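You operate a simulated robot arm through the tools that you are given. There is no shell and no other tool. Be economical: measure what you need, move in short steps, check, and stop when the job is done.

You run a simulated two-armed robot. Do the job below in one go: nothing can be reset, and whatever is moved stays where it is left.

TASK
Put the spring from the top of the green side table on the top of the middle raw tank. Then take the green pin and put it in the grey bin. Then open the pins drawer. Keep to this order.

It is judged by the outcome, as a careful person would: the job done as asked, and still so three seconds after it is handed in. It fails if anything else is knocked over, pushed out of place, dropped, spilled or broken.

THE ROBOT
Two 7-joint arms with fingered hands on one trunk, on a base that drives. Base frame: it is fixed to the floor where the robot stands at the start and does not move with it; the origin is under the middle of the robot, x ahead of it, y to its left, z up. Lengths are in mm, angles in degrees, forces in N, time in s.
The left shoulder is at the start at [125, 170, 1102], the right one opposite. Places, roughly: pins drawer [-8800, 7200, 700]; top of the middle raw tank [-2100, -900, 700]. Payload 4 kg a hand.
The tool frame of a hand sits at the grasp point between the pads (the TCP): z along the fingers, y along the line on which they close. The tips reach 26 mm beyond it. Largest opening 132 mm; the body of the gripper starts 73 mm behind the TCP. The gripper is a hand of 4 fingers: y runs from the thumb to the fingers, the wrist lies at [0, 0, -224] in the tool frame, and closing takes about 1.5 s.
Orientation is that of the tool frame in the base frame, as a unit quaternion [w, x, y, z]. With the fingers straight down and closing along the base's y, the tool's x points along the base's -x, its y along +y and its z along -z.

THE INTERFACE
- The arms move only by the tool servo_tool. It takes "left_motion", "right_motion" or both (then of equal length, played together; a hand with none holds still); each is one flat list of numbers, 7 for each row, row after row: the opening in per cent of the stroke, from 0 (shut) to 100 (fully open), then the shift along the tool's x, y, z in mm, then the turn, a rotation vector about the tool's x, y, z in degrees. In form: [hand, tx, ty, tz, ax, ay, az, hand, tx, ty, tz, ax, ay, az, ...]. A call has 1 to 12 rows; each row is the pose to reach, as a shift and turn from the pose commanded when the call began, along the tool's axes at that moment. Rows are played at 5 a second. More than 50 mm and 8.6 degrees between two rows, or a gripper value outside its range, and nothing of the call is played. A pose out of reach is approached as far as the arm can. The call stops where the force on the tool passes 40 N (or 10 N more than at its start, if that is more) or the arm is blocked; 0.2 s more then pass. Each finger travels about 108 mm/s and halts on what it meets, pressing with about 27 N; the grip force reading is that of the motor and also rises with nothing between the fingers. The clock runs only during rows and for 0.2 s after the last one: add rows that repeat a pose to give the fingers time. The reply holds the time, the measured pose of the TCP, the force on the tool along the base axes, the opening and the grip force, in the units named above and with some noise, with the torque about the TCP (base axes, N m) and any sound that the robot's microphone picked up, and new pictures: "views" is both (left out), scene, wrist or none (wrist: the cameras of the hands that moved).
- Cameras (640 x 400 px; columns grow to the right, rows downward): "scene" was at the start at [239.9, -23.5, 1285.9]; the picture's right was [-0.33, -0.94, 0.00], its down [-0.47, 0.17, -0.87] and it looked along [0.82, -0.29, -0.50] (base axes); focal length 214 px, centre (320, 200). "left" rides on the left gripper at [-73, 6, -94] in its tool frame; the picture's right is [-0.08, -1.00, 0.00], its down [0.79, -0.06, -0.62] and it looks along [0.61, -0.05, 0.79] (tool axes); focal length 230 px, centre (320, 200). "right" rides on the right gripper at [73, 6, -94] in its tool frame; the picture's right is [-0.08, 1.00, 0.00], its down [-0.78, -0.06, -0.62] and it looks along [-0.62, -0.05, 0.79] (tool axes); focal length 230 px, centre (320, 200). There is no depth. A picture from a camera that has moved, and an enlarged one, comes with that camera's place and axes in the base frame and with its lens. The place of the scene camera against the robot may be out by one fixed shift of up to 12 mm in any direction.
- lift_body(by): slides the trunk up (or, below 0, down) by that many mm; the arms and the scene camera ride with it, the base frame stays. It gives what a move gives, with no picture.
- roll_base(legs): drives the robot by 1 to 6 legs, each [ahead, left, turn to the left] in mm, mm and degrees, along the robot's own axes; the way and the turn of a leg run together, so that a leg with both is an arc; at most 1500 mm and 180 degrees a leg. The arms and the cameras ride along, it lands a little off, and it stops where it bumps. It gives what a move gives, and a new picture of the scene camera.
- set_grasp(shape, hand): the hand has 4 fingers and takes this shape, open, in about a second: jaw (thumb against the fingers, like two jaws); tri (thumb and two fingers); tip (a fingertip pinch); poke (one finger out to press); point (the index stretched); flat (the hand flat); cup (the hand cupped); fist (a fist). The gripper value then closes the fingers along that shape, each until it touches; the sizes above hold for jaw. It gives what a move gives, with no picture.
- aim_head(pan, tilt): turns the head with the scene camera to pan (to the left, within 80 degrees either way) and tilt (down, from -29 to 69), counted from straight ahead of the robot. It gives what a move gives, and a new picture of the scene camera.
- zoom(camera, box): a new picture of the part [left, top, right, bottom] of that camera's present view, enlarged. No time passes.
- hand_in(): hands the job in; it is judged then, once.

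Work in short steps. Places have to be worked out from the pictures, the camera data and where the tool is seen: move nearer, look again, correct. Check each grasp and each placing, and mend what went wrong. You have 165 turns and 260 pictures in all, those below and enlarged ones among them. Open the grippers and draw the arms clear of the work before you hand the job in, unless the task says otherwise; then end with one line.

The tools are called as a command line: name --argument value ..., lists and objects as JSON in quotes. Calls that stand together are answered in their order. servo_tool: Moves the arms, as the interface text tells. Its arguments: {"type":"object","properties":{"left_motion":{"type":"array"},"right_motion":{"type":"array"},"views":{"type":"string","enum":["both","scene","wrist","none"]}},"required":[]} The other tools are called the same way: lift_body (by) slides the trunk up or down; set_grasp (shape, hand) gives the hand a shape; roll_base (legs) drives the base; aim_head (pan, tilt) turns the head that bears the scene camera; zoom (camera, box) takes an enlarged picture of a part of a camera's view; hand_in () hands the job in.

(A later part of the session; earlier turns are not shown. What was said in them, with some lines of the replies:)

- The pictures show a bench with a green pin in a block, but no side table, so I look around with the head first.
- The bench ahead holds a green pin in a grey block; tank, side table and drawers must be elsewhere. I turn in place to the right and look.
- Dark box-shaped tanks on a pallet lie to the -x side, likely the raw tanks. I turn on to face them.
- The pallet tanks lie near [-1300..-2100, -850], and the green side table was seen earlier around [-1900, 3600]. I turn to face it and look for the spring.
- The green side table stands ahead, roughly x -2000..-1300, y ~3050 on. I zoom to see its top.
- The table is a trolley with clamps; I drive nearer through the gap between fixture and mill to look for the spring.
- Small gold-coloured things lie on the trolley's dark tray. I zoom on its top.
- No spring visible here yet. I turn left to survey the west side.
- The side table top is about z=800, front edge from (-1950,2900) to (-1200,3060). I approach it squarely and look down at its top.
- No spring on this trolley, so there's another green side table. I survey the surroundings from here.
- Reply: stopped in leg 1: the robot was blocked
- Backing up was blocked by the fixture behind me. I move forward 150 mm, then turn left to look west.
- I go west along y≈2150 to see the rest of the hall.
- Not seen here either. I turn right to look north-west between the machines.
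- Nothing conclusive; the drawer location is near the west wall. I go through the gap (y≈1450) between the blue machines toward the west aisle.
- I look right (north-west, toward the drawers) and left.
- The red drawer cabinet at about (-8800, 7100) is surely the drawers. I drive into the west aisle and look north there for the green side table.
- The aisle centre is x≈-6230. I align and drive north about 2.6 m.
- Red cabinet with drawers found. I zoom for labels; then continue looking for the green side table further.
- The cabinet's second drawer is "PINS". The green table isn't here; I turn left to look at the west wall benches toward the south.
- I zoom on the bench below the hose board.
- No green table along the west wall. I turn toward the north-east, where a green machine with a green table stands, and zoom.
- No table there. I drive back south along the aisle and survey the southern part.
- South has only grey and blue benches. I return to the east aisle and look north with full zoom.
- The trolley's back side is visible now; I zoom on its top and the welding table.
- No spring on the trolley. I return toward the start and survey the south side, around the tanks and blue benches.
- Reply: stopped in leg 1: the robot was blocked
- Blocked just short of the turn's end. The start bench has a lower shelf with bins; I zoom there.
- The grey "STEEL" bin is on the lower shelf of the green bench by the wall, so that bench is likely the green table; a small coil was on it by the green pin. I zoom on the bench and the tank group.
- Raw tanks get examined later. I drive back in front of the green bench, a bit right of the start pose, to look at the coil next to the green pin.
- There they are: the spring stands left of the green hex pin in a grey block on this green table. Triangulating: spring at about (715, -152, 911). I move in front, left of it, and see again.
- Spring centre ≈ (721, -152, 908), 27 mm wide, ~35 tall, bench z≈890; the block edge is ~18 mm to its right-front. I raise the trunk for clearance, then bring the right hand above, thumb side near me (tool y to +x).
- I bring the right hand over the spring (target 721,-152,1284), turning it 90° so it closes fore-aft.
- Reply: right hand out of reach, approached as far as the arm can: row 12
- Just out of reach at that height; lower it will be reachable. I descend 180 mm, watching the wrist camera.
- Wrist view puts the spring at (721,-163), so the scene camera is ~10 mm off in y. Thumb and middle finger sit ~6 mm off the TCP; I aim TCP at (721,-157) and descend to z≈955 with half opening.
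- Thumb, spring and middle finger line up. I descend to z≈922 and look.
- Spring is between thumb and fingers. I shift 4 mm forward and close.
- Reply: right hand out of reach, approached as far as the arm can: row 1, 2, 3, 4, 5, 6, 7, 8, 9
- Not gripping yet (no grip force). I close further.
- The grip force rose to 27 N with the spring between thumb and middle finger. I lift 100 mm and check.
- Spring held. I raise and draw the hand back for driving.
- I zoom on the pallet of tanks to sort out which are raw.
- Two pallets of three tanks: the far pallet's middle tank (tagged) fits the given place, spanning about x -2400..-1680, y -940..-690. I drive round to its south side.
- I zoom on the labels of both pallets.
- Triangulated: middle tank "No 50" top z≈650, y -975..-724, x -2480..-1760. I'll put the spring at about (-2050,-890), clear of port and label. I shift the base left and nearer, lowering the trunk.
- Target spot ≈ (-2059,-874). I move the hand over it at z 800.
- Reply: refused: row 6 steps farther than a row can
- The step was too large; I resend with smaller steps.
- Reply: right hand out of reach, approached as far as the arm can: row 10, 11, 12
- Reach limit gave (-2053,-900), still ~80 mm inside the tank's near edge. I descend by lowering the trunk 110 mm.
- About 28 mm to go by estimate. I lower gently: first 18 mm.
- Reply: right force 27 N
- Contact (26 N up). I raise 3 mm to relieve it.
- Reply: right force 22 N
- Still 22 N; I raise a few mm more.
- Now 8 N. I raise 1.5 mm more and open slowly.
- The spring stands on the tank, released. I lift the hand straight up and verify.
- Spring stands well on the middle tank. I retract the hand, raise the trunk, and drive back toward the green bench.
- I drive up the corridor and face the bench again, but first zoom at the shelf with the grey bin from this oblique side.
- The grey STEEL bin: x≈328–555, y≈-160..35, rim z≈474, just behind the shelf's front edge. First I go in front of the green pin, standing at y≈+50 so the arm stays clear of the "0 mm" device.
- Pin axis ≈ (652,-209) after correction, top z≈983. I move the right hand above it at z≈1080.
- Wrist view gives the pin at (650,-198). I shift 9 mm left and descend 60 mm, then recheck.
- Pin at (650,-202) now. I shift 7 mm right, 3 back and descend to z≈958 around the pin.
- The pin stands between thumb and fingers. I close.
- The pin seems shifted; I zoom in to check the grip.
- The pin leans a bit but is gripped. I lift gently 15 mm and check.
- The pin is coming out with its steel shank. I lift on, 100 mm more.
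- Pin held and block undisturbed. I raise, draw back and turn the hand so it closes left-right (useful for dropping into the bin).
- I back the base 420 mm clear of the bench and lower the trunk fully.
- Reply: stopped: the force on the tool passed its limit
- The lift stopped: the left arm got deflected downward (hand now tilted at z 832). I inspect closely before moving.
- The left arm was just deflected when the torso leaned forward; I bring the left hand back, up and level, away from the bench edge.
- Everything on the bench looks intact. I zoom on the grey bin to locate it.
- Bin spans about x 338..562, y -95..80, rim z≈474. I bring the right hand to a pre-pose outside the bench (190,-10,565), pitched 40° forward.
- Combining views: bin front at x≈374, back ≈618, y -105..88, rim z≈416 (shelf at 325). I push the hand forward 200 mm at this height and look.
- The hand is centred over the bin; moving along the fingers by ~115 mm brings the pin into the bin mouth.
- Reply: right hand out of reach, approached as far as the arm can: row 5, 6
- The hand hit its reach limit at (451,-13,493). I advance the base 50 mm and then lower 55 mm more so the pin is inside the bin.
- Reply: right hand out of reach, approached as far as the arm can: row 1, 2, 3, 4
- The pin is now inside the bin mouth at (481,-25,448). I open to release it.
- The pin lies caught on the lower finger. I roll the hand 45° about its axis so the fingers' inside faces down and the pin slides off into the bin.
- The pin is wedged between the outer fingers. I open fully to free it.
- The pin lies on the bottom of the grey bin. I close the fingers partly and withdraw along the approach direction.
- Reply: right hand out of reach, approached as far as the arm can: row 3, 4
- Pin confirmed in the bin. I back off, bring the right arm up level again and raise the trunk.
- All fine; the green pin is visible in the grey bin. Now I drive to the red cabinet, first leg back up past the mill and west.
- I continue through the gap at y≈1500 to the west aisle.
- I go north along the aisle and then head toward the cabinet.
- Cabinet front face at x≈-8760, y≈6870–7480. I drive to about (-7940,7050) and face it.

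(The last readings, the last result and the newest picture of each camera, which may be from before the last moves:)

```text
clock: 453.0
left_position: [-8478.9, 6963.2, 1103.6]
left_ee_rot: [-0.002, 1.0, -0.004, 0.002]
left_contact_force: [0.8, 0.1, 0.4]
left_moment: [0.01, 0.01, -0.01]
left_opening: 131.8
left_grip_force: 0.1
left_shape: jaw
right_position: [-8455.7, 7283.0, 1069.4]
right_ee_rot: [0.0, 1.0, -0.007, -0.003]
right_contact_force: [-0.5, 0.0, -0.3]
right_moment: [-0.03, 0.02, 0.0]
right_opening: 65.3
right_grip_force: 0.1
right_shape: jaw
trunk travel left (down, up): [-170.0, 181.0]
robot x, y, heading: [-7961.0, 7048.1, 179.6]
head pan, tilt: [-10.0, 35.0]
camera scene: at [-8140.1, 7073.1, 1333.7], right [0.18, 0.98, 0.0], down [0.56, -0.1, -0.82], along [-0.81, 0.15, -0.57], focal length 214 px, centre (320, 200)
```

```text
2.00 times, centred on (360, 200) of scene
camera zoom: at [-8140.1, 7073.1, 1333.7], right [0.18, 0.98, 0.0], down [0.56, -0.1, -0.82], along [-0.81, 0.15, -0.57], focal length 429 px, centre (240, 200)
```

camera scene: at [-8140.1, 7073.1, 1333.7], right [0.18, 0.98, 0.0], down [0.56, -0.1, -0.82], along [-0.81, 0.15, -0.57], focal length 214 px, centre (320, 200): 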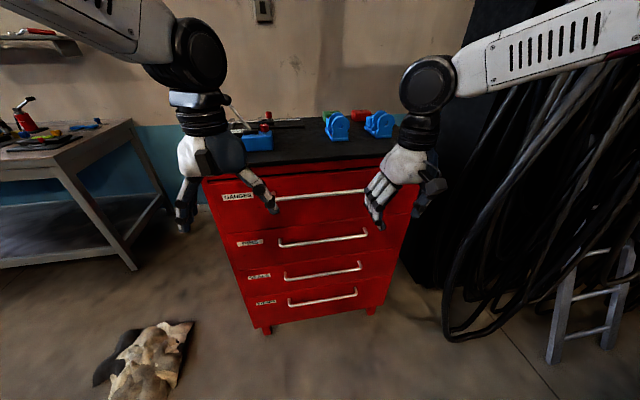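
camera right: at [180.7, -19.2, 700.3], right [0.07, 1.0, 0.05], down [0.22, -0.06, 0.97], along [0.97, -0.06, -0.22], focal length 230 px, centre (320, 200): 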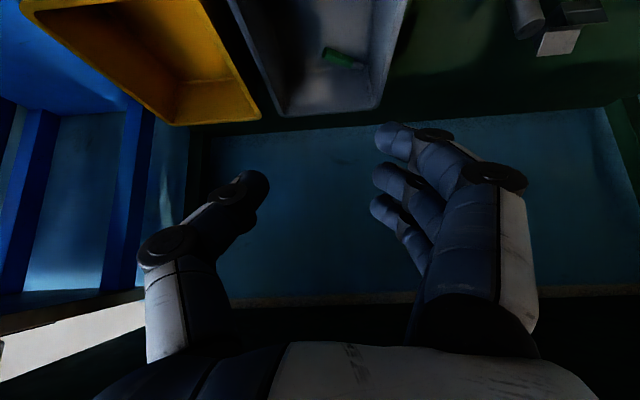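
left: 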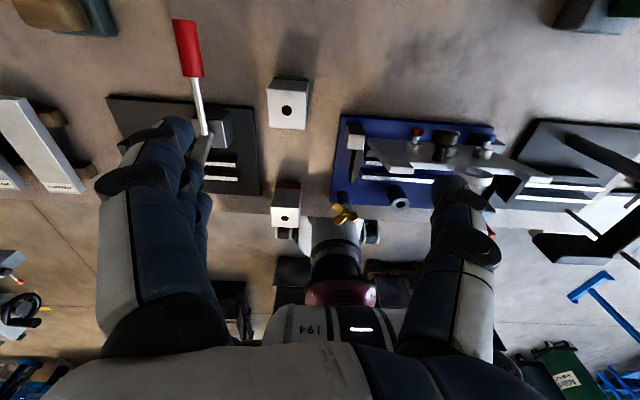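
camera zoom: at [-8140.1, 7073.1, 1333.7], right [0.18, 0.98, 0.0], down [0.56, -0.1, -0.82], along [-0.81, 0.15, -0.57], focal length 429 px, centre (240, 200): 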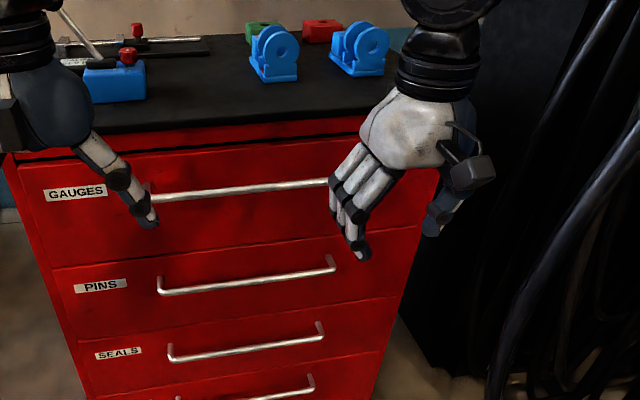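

The PINS drawer's handle: y≈7028–7366, z≈735, x≈-8715. I turn the right hand (fingers forward in closing direction) and bring it down.

servo_tool --right_motion '[60, 4, 7, 12, 0, 0, 7.5, 60, 8, 13, 25, 0, 0, 15, 60, 12, 20, 37, 0, 0, 22.5, 60, 17, 27, 50, 0, 0, 30, 60, 21, 33, 62, 0, 0, 37.5, 60, 25, 40, 75, 0, 0, 45, 60, 29, 47, 87, 0, 0, 52.5, 60, 33, 53, 100, 0, 0, 60, 60, 37, 60, 112, 0, 0, 67.5, 60, 42, 67, 125, 0, 0, 75, 60, 46, 73, 137, 0, 0, 82.5, 60, 50, 80, 150, 0, 0, 90]' --views "none"

servo_tool --right_motion '[60, 0, 16, 15, -7.5, 0, 0, 60, 0, 32, 31, -15, 0, 0, 60, 1, 48, 46, -22.5, 0, 0, 60, 1, 65, 61, -30, 0, 0, 60, 1, 81, 77, -37.5, 0, 0, 60, 1, 97, 92, -45, 0, 0, 60, 2, 113, 107, -52.5, 0, 0, 60, 2, 129, 123, -60, 0, 0, 60, 2, 145, 138, -67.5, 0, 0, 60, 3, 162, 153, -75, 0, 0, 60, 3, 178, 169, -82.5, 0, 0, 60, 3, 194, 184, -90, 0, 0]'

```text
clock: 455.6
left_position: [-8479.2, 6963.3, 1103.4]
left_ee_rot: [-0.001, 1.0, -0.004, 0.003]
left_contact_force: [-0.4, 1.1, 0.0]
left_moment: [0.01, 0.04, 0.03]
left_opening: 132.0
left_grip_force: 0.1
left_shape: jaw
right_position: [-8408.0, 7202.9, 918.5]
right_ee_rot: [0.0, -0.701, 0.713, 0.002]
right_contact_force: [0.2, 0.1, -0.4]
right_moment: [0.02, 0.01, 0.01]
right_opening: 78.7
right_grip_force: 0.1
right_shape: jaw
trunk travel left (down, up): [-170.0, 181.0]
robot x, y, heading: [-7960.1, 7048.5, 179.7]
head pan, tilt: [-10.0, 35.0]
```

```text
clock: 458.2
left_position: [-8478.5, 6963.5, 1102.5]
left_ee_rot: [-0.002, 1.0, -0.003, 0.003]
left_contact_force: [-0.5, 0.4, -0.4]
left_moment: [0.0, -0.02, -0.03]
left_opening: 131.7
left_grip_force: 0.1
left_shape: jaw
right_position: [-8604.7, 7207.1, 737.3]
right_ee_rot: [-0.496, -0.492, 0.502, 0.51]
right_contact_force: [0.1, 0.4, -0.3]
right_moment: [0.03, 0.05, -0.02]
right_opening: 78.8
right_grip_force: 0.0
right_shape: jaw
trunk travel left (down, up): [-170.0, 181.0]
robot x, y, heading: [-7963.0, 7048.0, 179.6]
head pan, tilt: [-10.0, 35.0]
camera scene: at [-8140.6, 7073.1, 1333.5], right [0.18, 0.98, 0.0], down [0.56, -0.1, -0.82], along [-0.81, 0.15, -0.57], focal length 214 px, centre (320, 200)
camera right: at [-8513.6, 7130.6, 741.8], right [0.01, 0.07, 1.0], down [0.63, 0.77, -0.07], along [-0.77, 0.63, -0.04], focal length 230 px, centre (320, 200)
```

scene: 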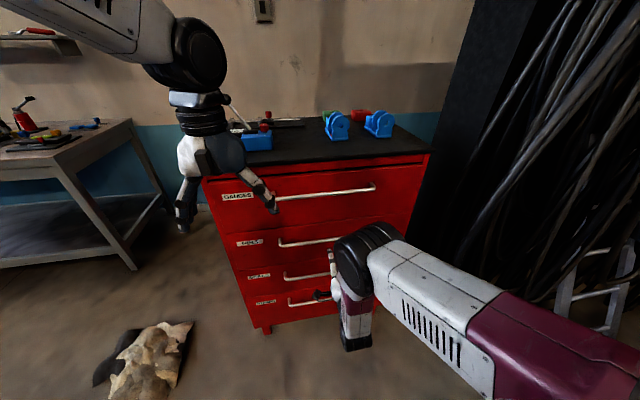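
right: 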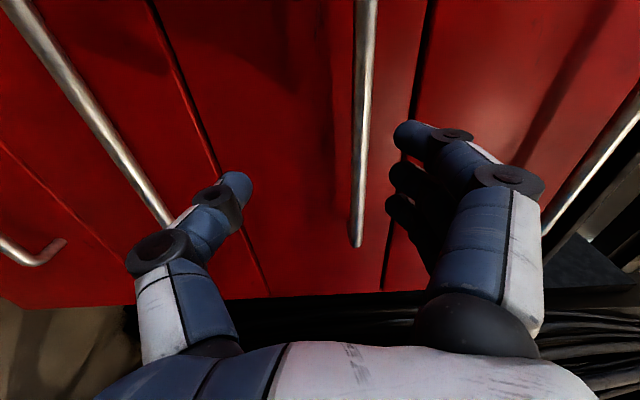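

The wrist view shows the handle bar at z≈772, x≈-8705. I raise the hand 35 mm and advance 35 mm, then check.

servo_tool --right_motion '[60, 0, 18, 0, 0, 0, 0, 60, 0, 35, 0, 0, 0, 0, 60, 0, 35, 18, 0, 0, 0, 60, 0, 35, 35, 0, 0, 0, 60, 0, 35, 35, 0, 0, 0]'

zoom --camera "scene" --box '[280, 180, 420, 320]'

```text
clock: 459.4
left_position: [-8478.4, 6962.5, 1102.6]
left_ee_rot: [-0.001, 1.0, -0.003, 0.003]
left_contact_force: [0.0, -0.8, -0.8]
left_moment: [-0.01, -0.02, -0.02]
left_opening: 132.2
left_grip_force: 0.0
left_shape: jaw
right_position: [-8638.6, 7202.2, 771.8]
right_ee_rot: [-0.498, -0.495, 0.502, 0.505]
right_contact_force: [0.1, -0.1, -0.3]
right_moment: [-0.02, 0.01, 0.0]
right_opening: 78.8
right_grip_force: 0.1
right_shape: jaw
trunk travel left (down, up): [-170.0, 181.0]
robot x, y, heading: [-7962.7, 7047.9, 179.8]
head pan, tilt: [-10.0, 35.0]
camera scene: at [-8140.1, 7073.0, 1333.6], right [0.18, 0.98, 0.0], down [0.56, -0.1, -0.82], along [-0.81, 0.15, -0.57], focal length 214 px, centre (320, 200)
camera right: at [-8546.3, 7125.8, 777.6], right [0.01, 0.08, 1.0], down [0.63, 0.78, -0.06], along [-0.78, 0.63, -0.04], focal length 230 px, centre (320, 200)
```

scene: 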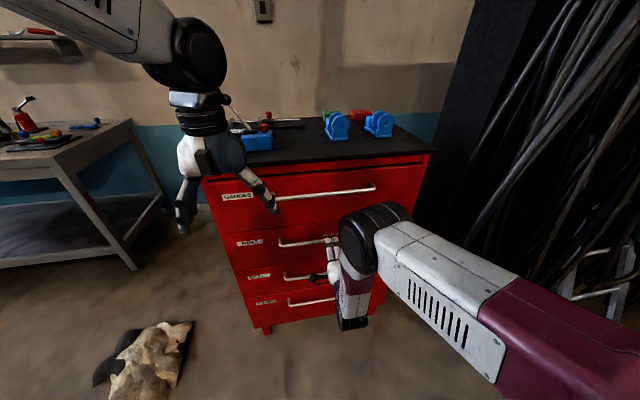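
right: 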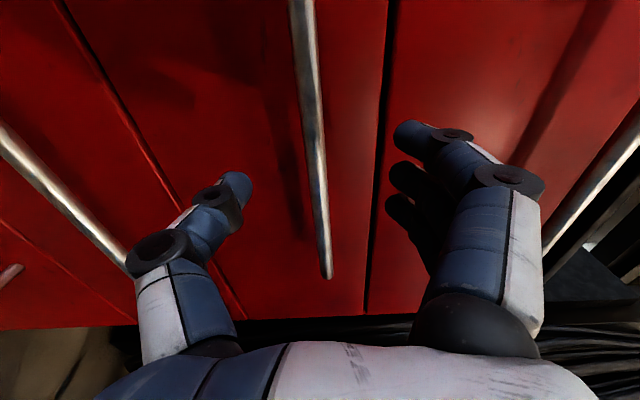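

```text
2.86 times, centred on (350, 250) of scene
camera zoom: at [-8140.1, 7073.0, 1333.6], right [0.18, 0.98, 0.0], down [0.56, -0.1, -0.82], along [-0.81, 0.15, -0.57], focal length 613 px, centre (234, 57)
```

zoom: 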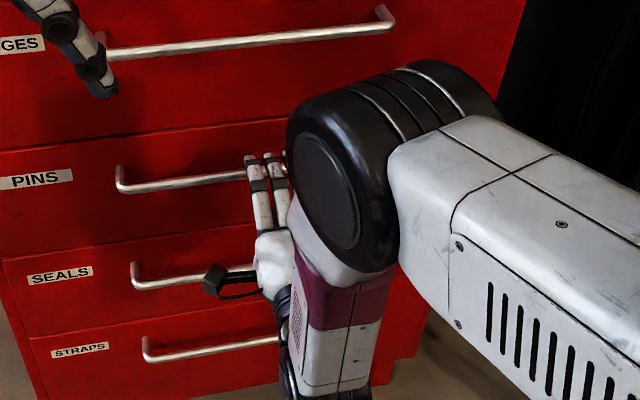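

The bar is centred between thumb and fingers. I advance 46 mm.

servo_tool --right_motion '[60, 0, 0, 12, 0, 0, 0, 60, 0, 0, 24, 0, 0, 0, 60, 0, 0, 36, 0, 0, 0, 60, 0, 0, 46, 0, 0, 0, 60, 0, 0, 46, 0, 0, 0]' --views "wrist"

```text
clock: 460.6
left_position: [-8477.7, 6964.8, 1102.6]
left_ee_rot: [-0.002, 1.0, -0.003, 0.003]
left_contact_force: [0.0, 0.3, 0.0]
left_moment: [0.01, 0.0, 0.0]
left_opening: 131.9
left_grip_force: 0.1
left_shape: jaw
right_position: [-8684.7, 7203.1, 771.4]
right_ee_rot: [-0.498, -0.495, 0.502, 0.505]
right_contact_force: [0.6, 0.8, -1.1]
right_moment: [0.02, 0.01, -0.04]
right_opening: 78.7
right_grip_force: 0.1
right_shape: jaw
trunk travel left (down, up): [-170.0, 181.0]
robot x, y, heading: [-7963.6, 7048.5, 179.4]
head pan, tilt: [-10.0, 35.0]
camera right: at [-8592.0, 7127.0, 776.7], right [0.01, 0.08, 1.0], down [0.63, 0.78, -0.06], along [-0.78, 0.63, -0.04], focal length 230 px, centre (320, 200)
```

right: 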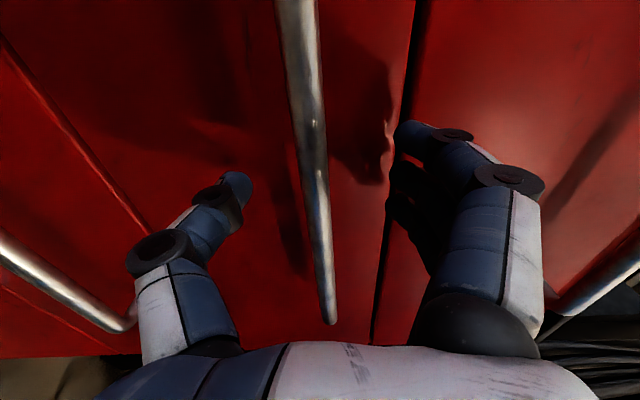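

The bar lies right at the grasp point. I close on the handle.

servo_tool --right_motion '[48, 0, 0, 0, 0, 0, 0, 36, 0, 0, 0, 0, 0, 0, 26, 0, 0, 0, 0, 0, 0, 18, 0, 0, 0, 0, 0, 0, 10, 0, 0, 0, 0, 0, 0, 4, 0, 0, 0, 0, 0, 0, 0, 0, 0, 0, 0, 0, 0, 0, 0, 0, 0, 0, 0, 0, 0, 0, 0, 0, 0, 0, 0]' --views "wrist"

```text
clock: 462.6
left_position: [-8478.8, 6964.7, 1104.1]
left_ee_rot: [-0.002, 1.0, -0.003, 0.002]
left_contact_force: [0.5, 0.3, 0.4]
left_moment: [-0.03, 0.02, -0.04]
left_opening: 131.9
left_grip_force: 0.1
left_shape: jaw
right_position: [-8685.5, 7203.3, 770.7]
right_ee_rot: [-0.497, -0.496, 0.501, 0.506]
right_contact_force: [-3.9, 0.1, 0.6]
right_moment: [0.0, 0.01, -0.01]
right_opening: 0.2
right_grip_force: 27.1
right_shape: jaw
trunk travel left (down, up): [-170.0, 181.0]
robot x, y, heading: [-7959.7, 7050.7, 179.7]
head pan, tilt: [-10.0, 35.0]
camera right: at [-8592.4, 7127.1, 776.8], right [0.01, 0.08, 1.0], down [0.63, 0.78, -0.06], along [-0.78, 0.63, -0.04], focal length 230 px, centre (320, 200)
```

right: 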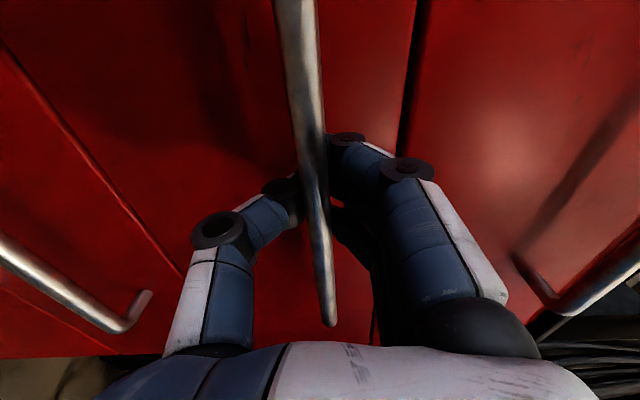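

The fingers hook around the bar. I pull back slowly 100 mm.

servo_tool --right_motion '[0, 0, 0, -8, 0, 0, 0, 0, 0, 0, -18, 0, 0, 0, 0, 0, 0, -28, 0, 0, 0, 0, 0, 0, -40, 0, 0, 0, 0, 0, 0, -52, 0, 0, 0, 0, 0, 0, -64, 0, 0, 0, 0, 0, 0, -76, 0, 0, 0, 0, 0, 0, -88, 0, 0, 0, 0, 0, 0, -100, 0, 0, 0]'

```text
clock: 464.6
left_position: [-8477.4, 6964.2, 1102.9]
left_ee_rot: [-0.001, 1.0, -0.004, 0.003]
left_contact_force: [-0.2, -0.3, 0.6]
left_moment: [-0.02, 0.01, 0.01]
left_opening: 131.8
left_grip_force: 0.2
left_shape: jaw
right_position: [-8584.4, 7204.3, 771.1]
right_ee_rot: [-0.497, -0.495, 0.503, 0.505]
right_contact_force: [0.8, 0.8, -0.2]
right_moment: [0.0, 0.01, -0.01]
right_opening: 0.1
right_grip_force: 27.0
right_shape: jaw
trunk travel left (down, up): [-170.0, 181.0]
robot x, y, heading: [-7963.8, 7047.7, 179.6]
head pan, tilt: [-10.0, 35.0]
camera scene: at [-8139.9, 7073.2, 1333.6], right [0.18, 0.98, 0.0], down [0.56, -0.1, -0.82], along [-0.81, 0.15, -0.57], focal length 214 px, centre (320, 200)
camera right: at [-8491.8, 7126.8, 776.5], right [0.01, 0.08, 1.0], down [0.63, 0.78, -0.06], along [-0.78, 0.63, -0.04], focal length 230 px, centre (320, 200)
```

scene: 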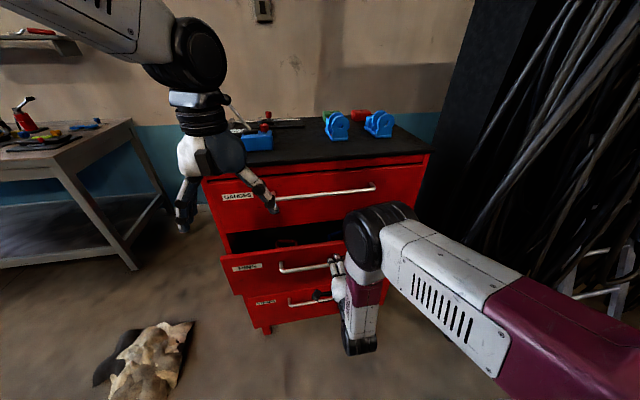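
right: 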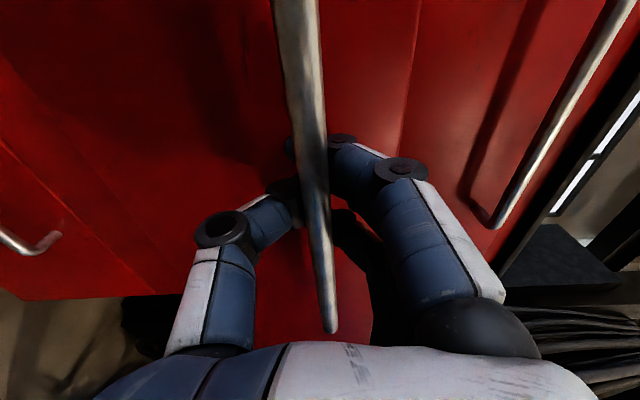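

The drawer is sliding out. I pull another 140 mm.

servo_tool --right_motion '[0, 0, 0, -12, 0, 0, 0, 0, 0, 0, -24, 0, 0, 0, 0, 0, 0, -36, 0, 0, 0, 0, 0, 0, -48, 0, 0, 0, 0, 0, 0, -60, 0, 0, 0, 0, 0, 0, -72, 0, 0, 0, 0, 0, 0, -84, 0, 0, 0, 0, 0, 0, -96, 0, 0, 0, 0, 0, 0, -108, 0, 0, 0, 0, 0, 0, -120, 0, 0, 0, 0, 0, 0, -130, 0, 0, 0, 0, 0, 0, -140, 0, 0, 0]'

```text
clock: 467.4
left_position: [-8478.4, 6962.5, 1103.5]
left_ee_rot: [-0.002, 1.0, -0.004, 0.002]
left_contact_force: [-0.2, 0.9, 0.1]
left_moment: [0.0, -0.01, 0.02]
left_opening: 131.9
left_grip_force: 0.1
left_shape: jaw
right_position: [-8478.5, 7245.8, 769.9]
right_ee_rot: [-0.472, -0.472, 0.517, 0.535]
right_contact_force: [0.9, -9.0, 3.1]
right_moment: [0.07, 0.07, 0.1]
right_opening: 0.1
right_grip_force: 26.8
right_shape: jaw
right hand out of reach, approached as far as the arm can: row 10, 11, 12
trunk travel left (down, up): [-170.0, 181.0]
robot x, y, heading: [-7959.7, 7049.0, 179.7]
head pan, tilt: [-10.0, 35.0]
stopped in row 12 (right hand): the arm was blocked; the commanded pose is now the measured one
camera scene: at [-8139.7, 7071.9, 1333.7], right [0.18, 0.98, 0.0], down [0.56, -0.1, -0.82], along [-0.81, 0.15, -0.57], focal length 214 px, centre (320, 200)
camera right: at [-8395.0, 7161.7, 773.1], right [0.02, 0.06, 1.0], down [0.7, 0.71, -0.06], along [-0.72, 0.7, -0.02], focal length 230 px, centre (320, 200)
```

scene: 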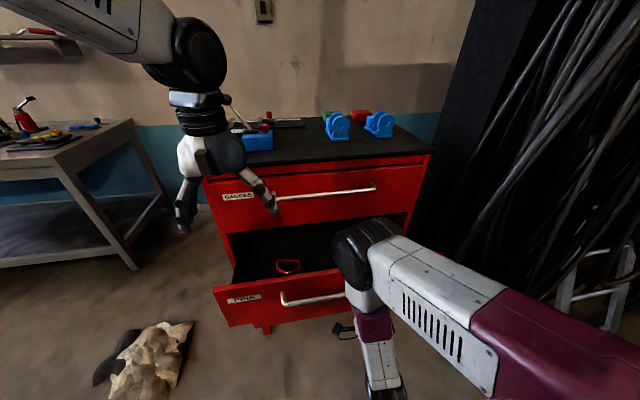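
right: 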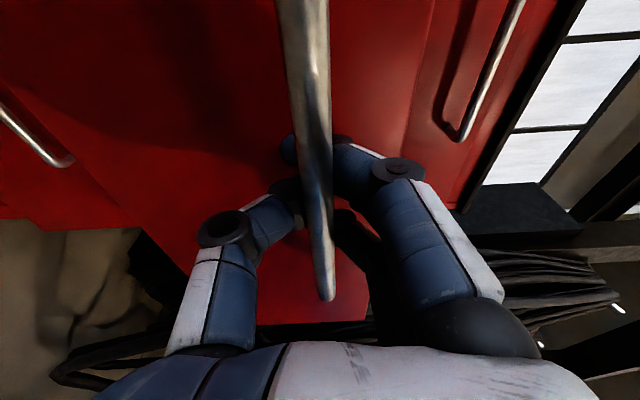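

The drawer is out ~205 mm; the arm hit its own limit. I pull a bit more by rolling the base back 70 mm.

roll_base --legs '[[-70, 0, 0]]'

```text
clock: 468.4
left_position: [-8407.5, 6962.4, 1104.2]
left_ee_rot: [-0.002, 1.0, -0.003, 0.003]
left_contact_force: [0.3, 0.8, -0.1]
left_moment: [-0.02, 0.0, 0.04]
left_opening: 131.8
left_grip_force: 0.1
left_shape: jaw
right_position: [-8409.8, 7246.3, 769.3]
right_ee_rot: [-0.471, -0.473, 0.519, 0.535]
right_contact_force: [-0.9, -5.5, -0.5]
right_moment: [0.05, 0.03, 0.07]
right_opening: 0.0
right_grip_force: 26.4
right_shape: jaw
trunk travel left (down, up): [-170.0, 181.0]
robot x, y, heading: [-7895.2, 7049.8, 179.6]
head pan, tilt: [-10.0, 35.0]
camera scene: at [-8070.5, 7072.2, 1333.8], right [0.18, 0.98, 0.0], down [0.56, -0.1, -0.82], along [-0.81, 0.15, -0.57], focal length 214 px, centre (320, 200)
```

scene: 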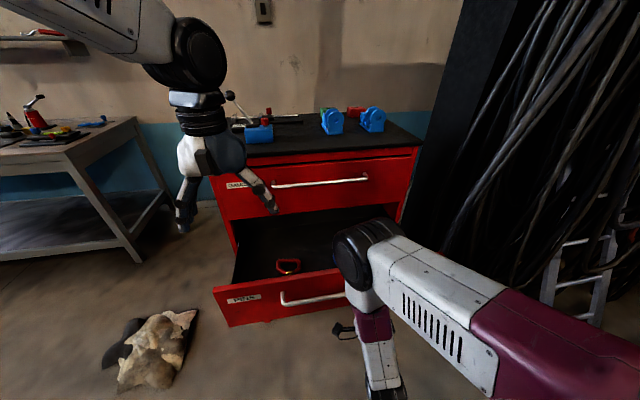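

The drawer is open ~275 mm. I open the hand and withdraw straight back.

servo_tool --right_motion '[10, 0, 0, 0, 0, 0, 0, 22, 0, 0, 0, 0, 0, 0, 36, 0, 0, 0, 0, 0, 0, 50, 0, 0, 0, 0, 0, 0, 64, 0, 0, 0, 0, 0, 0, 75, 0, 0, 0, 0, 0, 0, 75, 0, 0, 0, 0, 0, 0]' --views "wrist"

```text
clock: 470.0
left_position: [-8409.6, 6962.2, 1103.2]
left_ee_rot: [-0.001, 1.0, -0.003, 0.003]
left_contact_force: [0.2, 0.5, 0.2]
left_moment: [-0.03, 0.01, 0.01]
left_opening: 132.1
left_grip_force: 0.1
left_shape: jaw
right_position: [-8410.5, 7247.8, 769.7]
right_ee_rot: [-0.47, -0.472, 0.519, 0.535]
right_contact_force: [0.3, -0.6, 0.0]
right_moment: [-0.01, 0.04, -0.05]
right_opening: 98.7
right_grip_force: 0.1
right_shape: jaw
trunk travel left (down, up): [-170.0, 181.0]
robot x, y, heading: [-7897.9, 7050.6, 179.7]
head pan, tilt: [-10.0, 35.0]
camera right: at [-8326.5, 7163.0, 772.5], right [0.02, 0.06, 1.0], down [0.7, 0.71, -0.06], along [-0.71, 0.7, -0.02], focal length 230 px, centre (320, 200)
```

right: 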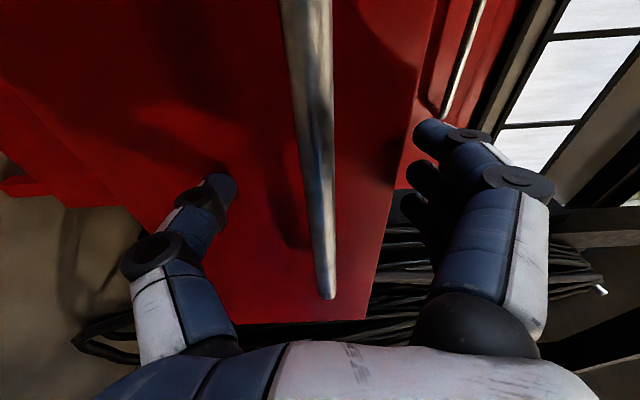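

The bar is free between the open fingers. I roll the base straight back 250 mm to clear it.

roll_base --legs '[[-300, 0, 0]]'

zoom --camera "scene" --box '[160, 80, 480, 340]'

```text
clock: 472.0
left_position: [-8113.0, 6962.1, 1103.7]
left_ee_rot: [-0.001, 1.0, -0.004, 0.004]
left_contact_force: [-0.1, -0.5, 0.1]
left_moment: [-0.01, 0.01, -0.01]
left_opening: 131.9
left_grip_force: 0.1
left_shape: jaw
right_position: [-8113.4, 7247.0, 769.9]
right_ee_rot: [-0.469, -0.472, 0.519, 0.536]
right_contact_force: [-0.7, 0.7, -0.2]
right_moment: [0.03, 0.02, 0.0]
right_opening: 98.6
right_grip_force: 0.0
right_shape: jaw
trunk travel left (down, up): [-170.0, 181.0]
robot x, y, heading: [-7597.5, 7048.7, 179.3]
head pan, tilt: [-10.0, 35.0]
camera scene: at [-7774.7, 7070.5, 1333.7], right [0.18, 0.98, 0.0], down [0.56, -0.1, -0.82], along [-0.81, 0.15, -0.57], focal length 214 px, centre (320, 200)
```

scene: 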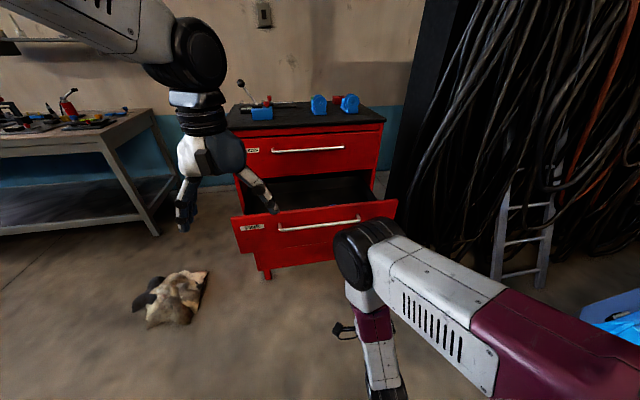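

```text
1.54 times, centred on (320, 210) of scene
camera zoom: at [-7774.7, 7070.5, 1333.7], right [0.18, 0.98, 0.0], down [0.56, -0.1, -0.82], along [-0.81, 0.15, -0.57], focal length 330 px, centre (320, 185)
```

zoom: 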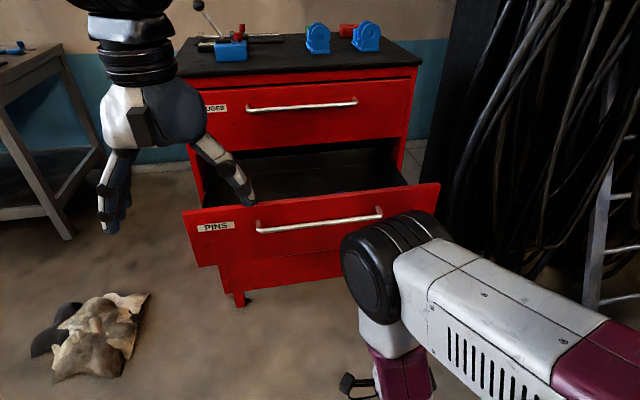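

The PINS drawer is open and stays so; hands are open and clear, the spring stands on the middle tank and the green pin lies in the grey bin. I hand in.

hand_in

```text
The job is handed in.
```

The three parts are done in order and handed in: the spring stands on the middle raw tank, the green pin is in the grey bin, and the pins drawer is open about 275 mm. I took "middle raw tank" to be the one tagged "No 50", the best match to the place you gave. Twice the base bumped into or was stopped near the scrap-metal fixture, and once the left arm was deflected beside the green table; I saw nothing out of place there afterwards, but did not re-check the fixture up close.
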